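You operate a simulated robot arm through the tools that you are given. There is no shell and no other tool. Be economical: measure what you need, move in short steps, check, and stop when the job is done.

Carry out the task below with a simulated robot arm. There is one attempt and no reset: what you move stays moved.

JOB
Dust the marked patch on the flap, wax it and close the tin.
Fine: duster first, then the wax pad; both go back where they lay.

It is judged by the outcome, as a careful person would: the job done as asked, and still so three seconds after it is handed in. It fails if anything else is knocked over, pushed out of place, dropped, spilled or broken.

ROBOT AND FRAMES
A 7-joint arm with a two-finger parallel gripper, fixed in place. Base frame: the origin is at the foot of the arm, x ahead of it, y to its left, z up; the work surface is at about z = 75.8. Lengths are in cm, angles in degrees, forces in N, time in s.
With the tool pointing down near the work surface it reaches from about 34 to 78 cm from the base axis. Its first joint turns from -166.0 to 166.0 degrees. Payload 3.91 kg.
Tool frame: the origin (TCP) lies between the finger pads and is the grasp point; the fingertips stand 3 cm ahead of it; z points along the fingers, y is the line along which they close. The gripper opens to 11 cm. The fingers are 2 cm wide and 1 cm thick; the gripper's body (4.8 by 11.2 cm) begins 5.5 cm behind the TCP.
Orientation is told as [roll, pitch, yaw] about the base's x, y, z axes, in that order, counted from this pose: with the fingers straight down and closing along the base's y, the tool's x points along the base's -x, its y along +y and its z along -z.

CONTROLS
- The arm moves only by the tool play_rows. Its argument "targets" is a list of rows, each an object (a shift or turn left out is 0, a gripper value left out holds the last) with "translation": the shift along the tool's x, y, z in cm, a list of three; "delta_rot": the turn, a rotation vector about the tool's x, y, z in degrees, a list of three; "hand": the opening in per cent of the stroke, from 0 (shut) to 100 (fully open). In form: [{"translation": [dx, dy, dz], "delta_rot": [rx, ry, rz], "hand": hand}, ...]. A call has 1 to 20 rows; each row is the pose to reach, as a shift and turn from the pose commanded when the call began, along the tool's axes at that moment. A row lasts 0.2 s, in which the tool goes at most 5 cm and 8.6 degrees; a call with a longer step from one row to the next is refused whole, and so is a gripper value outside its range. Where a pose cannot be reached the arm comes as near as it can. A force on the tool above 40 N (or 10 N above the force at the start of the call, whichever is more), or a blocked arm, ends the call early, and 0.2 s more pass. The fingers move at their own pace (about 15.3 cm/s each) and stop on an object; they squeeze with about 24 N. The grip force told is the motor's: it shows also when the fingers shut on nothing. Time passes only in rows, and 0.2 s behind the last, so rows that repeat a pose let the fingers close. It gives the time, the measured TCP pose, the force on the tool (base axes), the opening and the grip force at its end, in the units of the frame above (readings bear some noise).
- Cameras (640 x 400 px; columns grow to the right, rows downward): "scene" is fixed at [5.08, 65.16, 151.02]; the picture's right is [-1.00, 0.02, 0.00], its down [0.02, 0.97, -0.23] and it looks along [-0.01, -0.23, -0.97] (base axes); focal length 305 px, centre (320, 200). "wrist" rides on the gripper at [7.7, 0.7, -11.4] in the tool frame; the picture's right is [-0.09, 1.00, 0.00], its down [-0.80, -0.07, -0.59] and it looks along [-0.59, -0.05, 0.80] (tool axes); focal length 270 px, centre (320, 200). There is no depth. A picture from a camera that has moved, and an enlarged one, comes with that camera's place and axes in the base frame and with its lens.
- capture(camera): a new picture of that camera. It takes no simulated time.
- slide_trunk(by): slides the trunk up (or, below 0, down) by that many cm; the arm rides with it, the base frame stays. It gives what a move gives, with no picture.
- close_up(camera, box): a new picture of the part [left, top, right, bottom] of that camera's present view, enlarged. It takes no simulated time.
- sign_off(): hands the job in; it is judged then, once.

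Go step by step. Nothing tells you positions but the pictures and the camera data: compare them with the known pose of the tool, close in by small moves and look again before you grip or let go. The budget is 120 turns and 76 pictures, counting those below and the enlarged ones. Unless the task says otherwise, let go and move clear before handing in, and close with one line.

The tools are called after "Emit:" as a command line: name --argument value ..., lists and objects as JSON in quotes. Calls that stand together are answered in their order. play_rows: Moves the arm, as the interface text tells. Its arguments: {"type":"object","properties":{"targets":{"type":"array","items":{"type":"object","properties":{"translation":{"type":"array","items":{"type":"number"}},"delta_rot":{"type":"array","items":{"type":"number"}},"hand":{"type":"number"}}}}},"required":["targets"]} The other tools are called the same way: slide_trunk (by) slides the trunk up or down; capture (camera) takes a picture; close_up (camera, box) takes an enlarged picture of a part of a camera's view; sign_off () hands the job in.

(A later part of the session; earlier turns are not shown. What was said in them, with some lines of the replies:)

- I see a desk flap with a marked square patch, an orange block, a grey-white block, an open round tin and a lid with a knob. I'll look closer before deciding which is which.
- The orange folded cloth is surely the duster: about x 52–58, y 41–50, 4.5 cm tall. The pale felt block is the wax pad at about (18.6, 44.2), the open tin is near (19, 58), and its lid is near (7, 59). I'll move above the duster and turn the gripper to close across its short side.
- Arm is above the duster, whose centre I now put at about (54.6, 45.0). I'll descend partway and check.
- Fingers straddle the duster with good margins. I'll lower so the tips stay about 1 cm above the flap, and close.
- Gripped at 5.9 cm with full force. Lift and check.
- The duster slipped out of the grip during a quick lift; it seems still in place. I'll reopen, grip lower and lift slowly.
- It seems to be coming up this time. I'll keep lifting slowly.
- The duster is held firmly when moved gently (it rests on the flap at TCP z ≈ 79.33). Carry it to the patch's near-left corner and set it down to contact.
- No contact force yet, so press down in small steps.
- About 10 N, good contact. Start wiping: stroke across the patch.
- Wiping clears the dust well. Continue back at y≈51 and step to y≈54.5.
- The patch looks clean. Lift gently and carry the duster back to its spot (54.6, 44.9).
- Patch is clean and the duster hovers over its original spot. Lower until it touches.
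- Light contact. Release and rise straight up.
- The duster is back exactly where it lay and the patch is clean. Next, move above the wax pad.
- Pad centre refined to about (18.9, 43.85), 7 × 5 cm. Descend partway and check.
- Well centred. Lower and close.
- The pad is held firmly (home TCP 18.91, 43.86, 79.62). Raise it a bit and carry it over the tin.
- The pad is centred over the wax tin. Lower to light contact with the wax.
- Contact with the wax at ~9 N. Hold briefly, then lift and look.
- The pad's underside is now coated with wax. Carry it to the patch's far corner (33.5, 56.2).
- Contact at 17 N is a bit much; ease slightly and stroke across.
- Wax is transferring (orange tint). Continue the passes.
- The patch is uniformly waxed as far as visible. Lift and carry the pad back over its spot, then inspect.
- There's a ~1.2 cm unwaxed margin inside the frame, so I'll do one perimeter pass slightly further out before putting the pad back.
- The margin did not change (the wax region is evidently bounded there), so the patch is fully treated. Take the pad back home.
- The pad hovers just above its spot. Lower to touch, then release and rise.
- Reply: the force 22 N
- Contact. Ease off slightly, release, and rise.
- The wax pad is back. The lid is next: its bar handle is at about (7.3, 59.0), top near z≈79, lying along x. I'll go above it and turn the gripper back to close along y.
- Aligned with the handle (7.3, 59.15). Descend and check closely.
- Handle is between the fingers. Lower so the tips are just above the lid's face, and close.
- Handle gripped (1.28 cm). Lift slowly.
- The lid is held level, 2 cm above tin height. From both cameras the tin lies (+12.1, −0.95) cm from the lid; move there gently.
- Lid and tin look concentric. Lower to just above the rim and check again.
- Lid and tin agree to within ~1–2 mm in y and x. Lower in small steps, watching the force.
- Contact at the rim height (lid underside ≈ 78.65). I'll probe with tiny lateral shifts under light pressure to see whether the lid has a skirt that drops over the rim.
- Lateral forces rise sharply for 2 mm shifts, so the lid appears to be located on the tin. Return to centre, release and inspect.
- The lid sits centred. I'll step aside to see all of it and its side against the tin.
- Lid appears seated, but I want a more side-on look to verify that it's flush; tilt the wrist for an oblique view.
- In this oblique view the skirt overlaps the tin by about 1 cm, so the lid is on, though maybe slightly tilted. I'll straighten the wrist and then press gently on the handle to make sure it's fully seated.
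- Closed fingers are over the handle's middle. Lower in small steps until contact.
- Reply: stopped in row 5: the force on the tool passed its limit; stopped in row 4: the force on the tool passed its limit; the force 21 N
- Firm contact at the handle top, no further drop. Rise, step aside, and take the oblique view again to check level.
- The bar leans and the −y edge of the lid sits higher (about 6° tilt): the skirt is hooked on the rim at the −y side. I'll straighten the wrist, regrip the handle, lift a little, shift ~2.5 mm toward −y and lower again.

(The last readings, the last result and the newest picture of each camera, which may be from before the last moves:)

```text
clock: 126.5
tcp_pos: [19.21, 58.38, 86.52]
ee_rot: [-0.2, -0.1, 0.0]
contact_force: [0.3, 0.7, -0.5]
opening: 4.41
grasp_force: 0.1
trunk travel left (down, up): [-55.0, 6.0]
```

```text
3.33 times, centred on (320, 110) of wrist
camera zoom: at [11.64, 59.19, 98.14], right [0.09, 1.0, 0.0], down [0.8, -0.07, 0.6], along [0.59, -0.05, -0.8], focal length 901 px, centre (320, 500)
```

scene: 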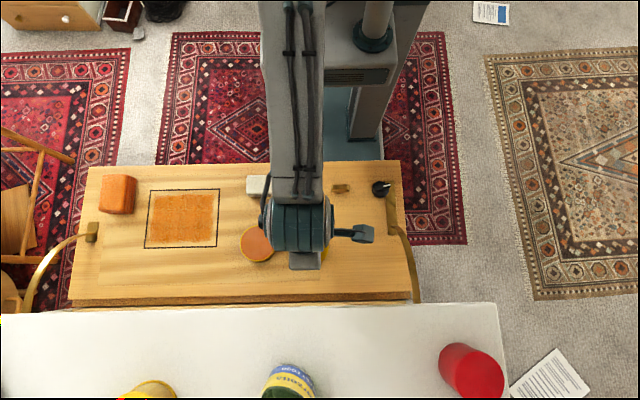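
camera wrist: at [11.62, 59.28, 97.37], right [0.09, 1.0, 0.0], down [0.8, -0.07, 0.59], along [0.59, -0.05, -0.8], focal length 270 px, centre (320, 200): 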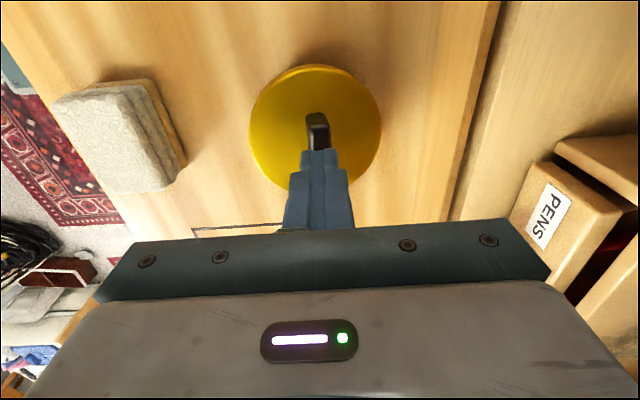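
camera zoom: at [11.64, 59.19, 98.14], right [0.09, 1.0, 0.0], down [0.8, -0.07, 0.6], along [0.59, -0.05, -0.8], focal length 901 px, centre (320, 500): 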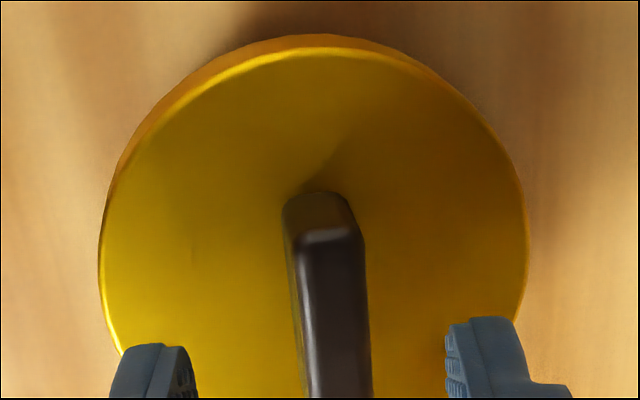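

Emit:
play_rows --targets '[{"translation": [0, 0, 1]}, {"translation": [0, 0, 2]}, {"translation": [0, 0, 2.7]}, {"translation": [0, 0, 3.1]}, {"translation": [0, 0, 3.1], "hand": 25}, {"translation": [0, 0, 3.1], "hand": 18}, {"translation": [0, 0, 3.1], "hand": 0}, {"translation": [0, 0, 3.1]}, {"translation": [0, 0, 3.1]}, {"translation": [0, 0, 3.1]}]'

Emit:
close_up --camera "wrist" --box '[224, 50, 416, 170]'

```text
clock: 128.8
tcp_pos: [19.3, 58.12, 83.56]
ee_rot: [-0.2, -0.2, -0.1]
contact_force: [-0.7, -3.7, 0.5]
opening: 1.28
grasp_force: 24.0
trunk travel left (down, up): [-55.0, 6.0]
```

```text
3.33 times, centred on (320, 110) of wrist
camera zoom: at [11.61, 59.09, 95.14], right [0.09, 1.0, 0.0], down [0.8, -0.07, 0.6], along [0.59, -0.05, -0.8], focal length 901 px, centre (320, 500)
```

zoom: 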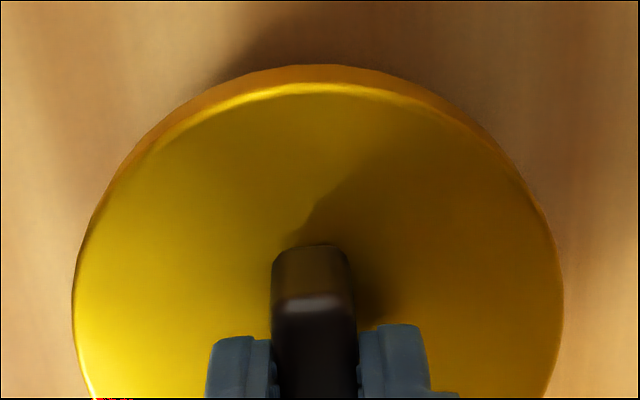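

Gripping levelled the lid, and it now sits lower than the first time. Nudge slightly toward −y and press down in small steps.

Emit:
play_rows --targets '[{"translation": [0, -0.1, 0]}, {"translation": [0, -0.15, 0.1]}, {"translation": [0, -0.15, 0.2]}, {"translation": [0, -0.15, 0.2]}]'

Emit:
play_rows --targets '[{"translation": [0, 0, 0.1]}, {"translation": [0, 0, 0.2]}, {"translation": [0, 0, 0.2]}]'

```text
clock: 129.8
tcp_pos: [19.4, 58.18, 83.49]
ee_rot: [-0.2, -0.1, 0.0]
contact_force: [-1.4, -2.8, -2.6]
opening: 1.34
grasp_force: 24.4
trunk travel left (down, up): [-55.0, 6.0]
```

```text
clock: 130.6
tcp_pos: [19.25, 58.21, 83.28]
ee_rot: [-0.1, -0.2, 0.1]
contact_force: [-2.3, -4.4, 10.4]
opening: 1.29
grasp_force: 23.9
trunk travel left (down, up): [-55.0, 6.0]
```

Emit:
play_rows --targets '[{"translation": [0, -0.05, 0.08]}, {"translation": [0, -0.05, 0.15]}, {"translation": [0, -0.05, 0.15]}]'

Emit:
play_rows --targets '[{"translation": [0, 0, -0.1]}, {"translation": [0, 0, -0.1]}, {"translation": [0, 0, -0.1], "hand": 20}, {"translation": [0, 0, -0.1], "hand": 35}, {"translation": [0, 0, -0.1]}, {"translation": [0, 0, -1]}, {"translation": [0, 0, -3]}, {"translation": [0, 0, -6]}, {"translation": [0, 0, -8]}, {"translation": [3, 0, -8], "hand": 100}, {"translation": [7, 0, -8]}, {"translation": [7, 0, -8]}]'

Emit:
play_rows --targets '[{"translation": [1, 0, 0], "delta_rot": [0, -7.5, 0]}, {"translation": [2, 0, 0], "delta_rot": [0, -15, 0]}, {"translation": [2, 0, 1], "delta_rot": [0, -22.5, 0]}, {"translation": [2, 0, 2], "delta_rot": [0, -30, 0]}, {"translation": [2, 0, 3], "delta_rot": [0, -32, 0]}, {"translation": [2, 0, 3], "delta_rot": [0, -32, 0]}]'

Emit:
close_up --camera "wrist" --box '[224, 60, 416, 180]'

```text
clock: 131.3
tcp_pos: [19.29, 58.2, 83.18]
ee_rot: [0.1, -0.2, 0.1]
contact_force: [-3.4, 7.8, 20.3]
opening: 1.3
grasp_force: 23.8
trunk travel left (down, up): [-55.0, 6.0]
```

```text
clock: 133.9
tcp_pos: [12.17, 57.94, 91.13]
ee_rot: [-0.2, -0.1, -0.1]
contact_force: [-0.6, -0.2, 0.5]
opening: 10.98
grasp_force: 0.1
trunk travel left (down, up): [-55.0, 6.0]
```

```text
clock: 135.3
tcp_pos: [10.45, 57.96, 88.04]
ee_rot: [-0.2, -32.2, 0.0]
contact_force: [-0.2, 0.1, 0.0]
opening: 10.99
grasp_force: 0.0
trunk travel left (down, up): [-55.0, 6.0]
```

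```text
3.33 times, centred on (320, 120) of wrist
camera zoom: at [-2.14, 58.83, 93.69], right [0.07, 1.0, 0.04], down [0.36, -0.07, 0.93], along [0.93, -0.05, -0.37], focal length 901 px, centre (320, 467)
```

zoom: 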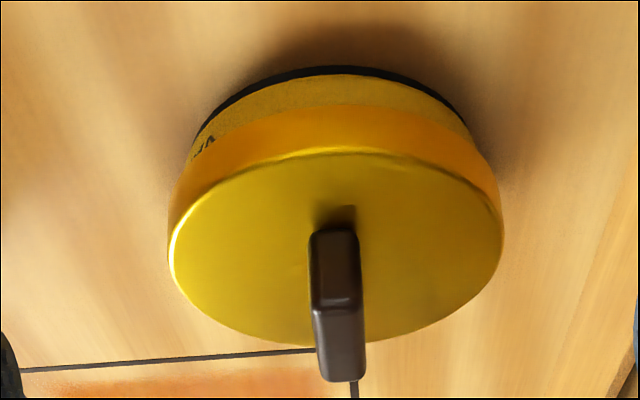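

The lid is now level and fully down on the tin, the handle upright. Straighten the wrist, move clear and take a last look.

Emit:
play_rows --targets '[{"translation": [-0.4, 0, -0.6], "delta_rot": [0, 5, 0]}, {"translation": [-1.2, 0, -1.5], "delta_rot": [0, 12, 0]}, {"translation": [-2.0, 0, -3], "delta_rot": [0, 20, 0]}, {"translation": [-2.7, 0, -5], "delta_rot": [0, 27, 0]}, {"translation": [-4, 0, -8], "delta_rot": [0, 32, 0]}, {"translation": [-5, 0, -11], "delta_rot": [0, 32, 0]}]'

Emit:
play_rows --targets '[{"translation": [-1, -2, -1]}, {"translation": [-3, -5, -1]}, {"translation": [-6, -8, -1]}, {"translation": [-9, -11, -1]}, {"translation": [-11, -14, -1]}, {"translation": [-13, -17, -1]}, {"translation": [-13, -19, -1]}]'

Emit:
close_up --camera "scene" --box '[70, 150, 420, 310]'

```text
clock: 136.8
tcp_pos: [9.03, 58.09, 99.97]
ee_rot: [-0.1, -0.2, 0.1]
contact_force: [-0.2, 0.0, 0.0]
opening: 10.98
grasp_force: 0.1
trunk travel left (down, up): [-55.0, 6.0]
```

```text
clock: 138.3
tcp_pos: [21.86, 39.16, 101.18]
ee_rot: [0.0, -0.1, 0.0]
contact_force: [0.6, -0.6, -0.2]
opening: 10.99
grasp_force: 0.0
trunk travel left (down, up): [-55.0, 6.0]
```

```text
1.83 times, centred on (245, 230) of scene
camera zoom: at [5.08, 65.16, 151.02], right [-1.0, 0.02, 0.0], down [0.02, 0.97, -0.23], along [-0.01, -0.23, -0.97], focal length 557 px, centre (457, 145)
```

zoom: 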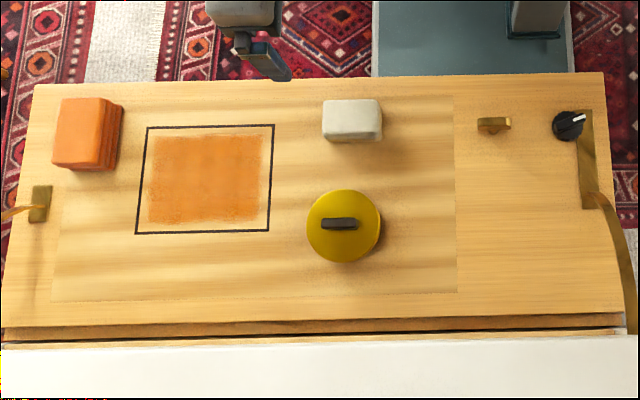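

The patch is dusted and waxed, the duster and pad lie where they were, and the lid is seated on the tin. The arm is clear, so I'm handing in.

Emit:
sign_off

```text
The job is handed in.
```

I dusted and waxed the marked patch, put the duster back where it lay and the wax pad back to within about 2 mm, and closed the tin. A margin of about 1.2 cm inside the frame shows no wax, even after a second pass along two edges.
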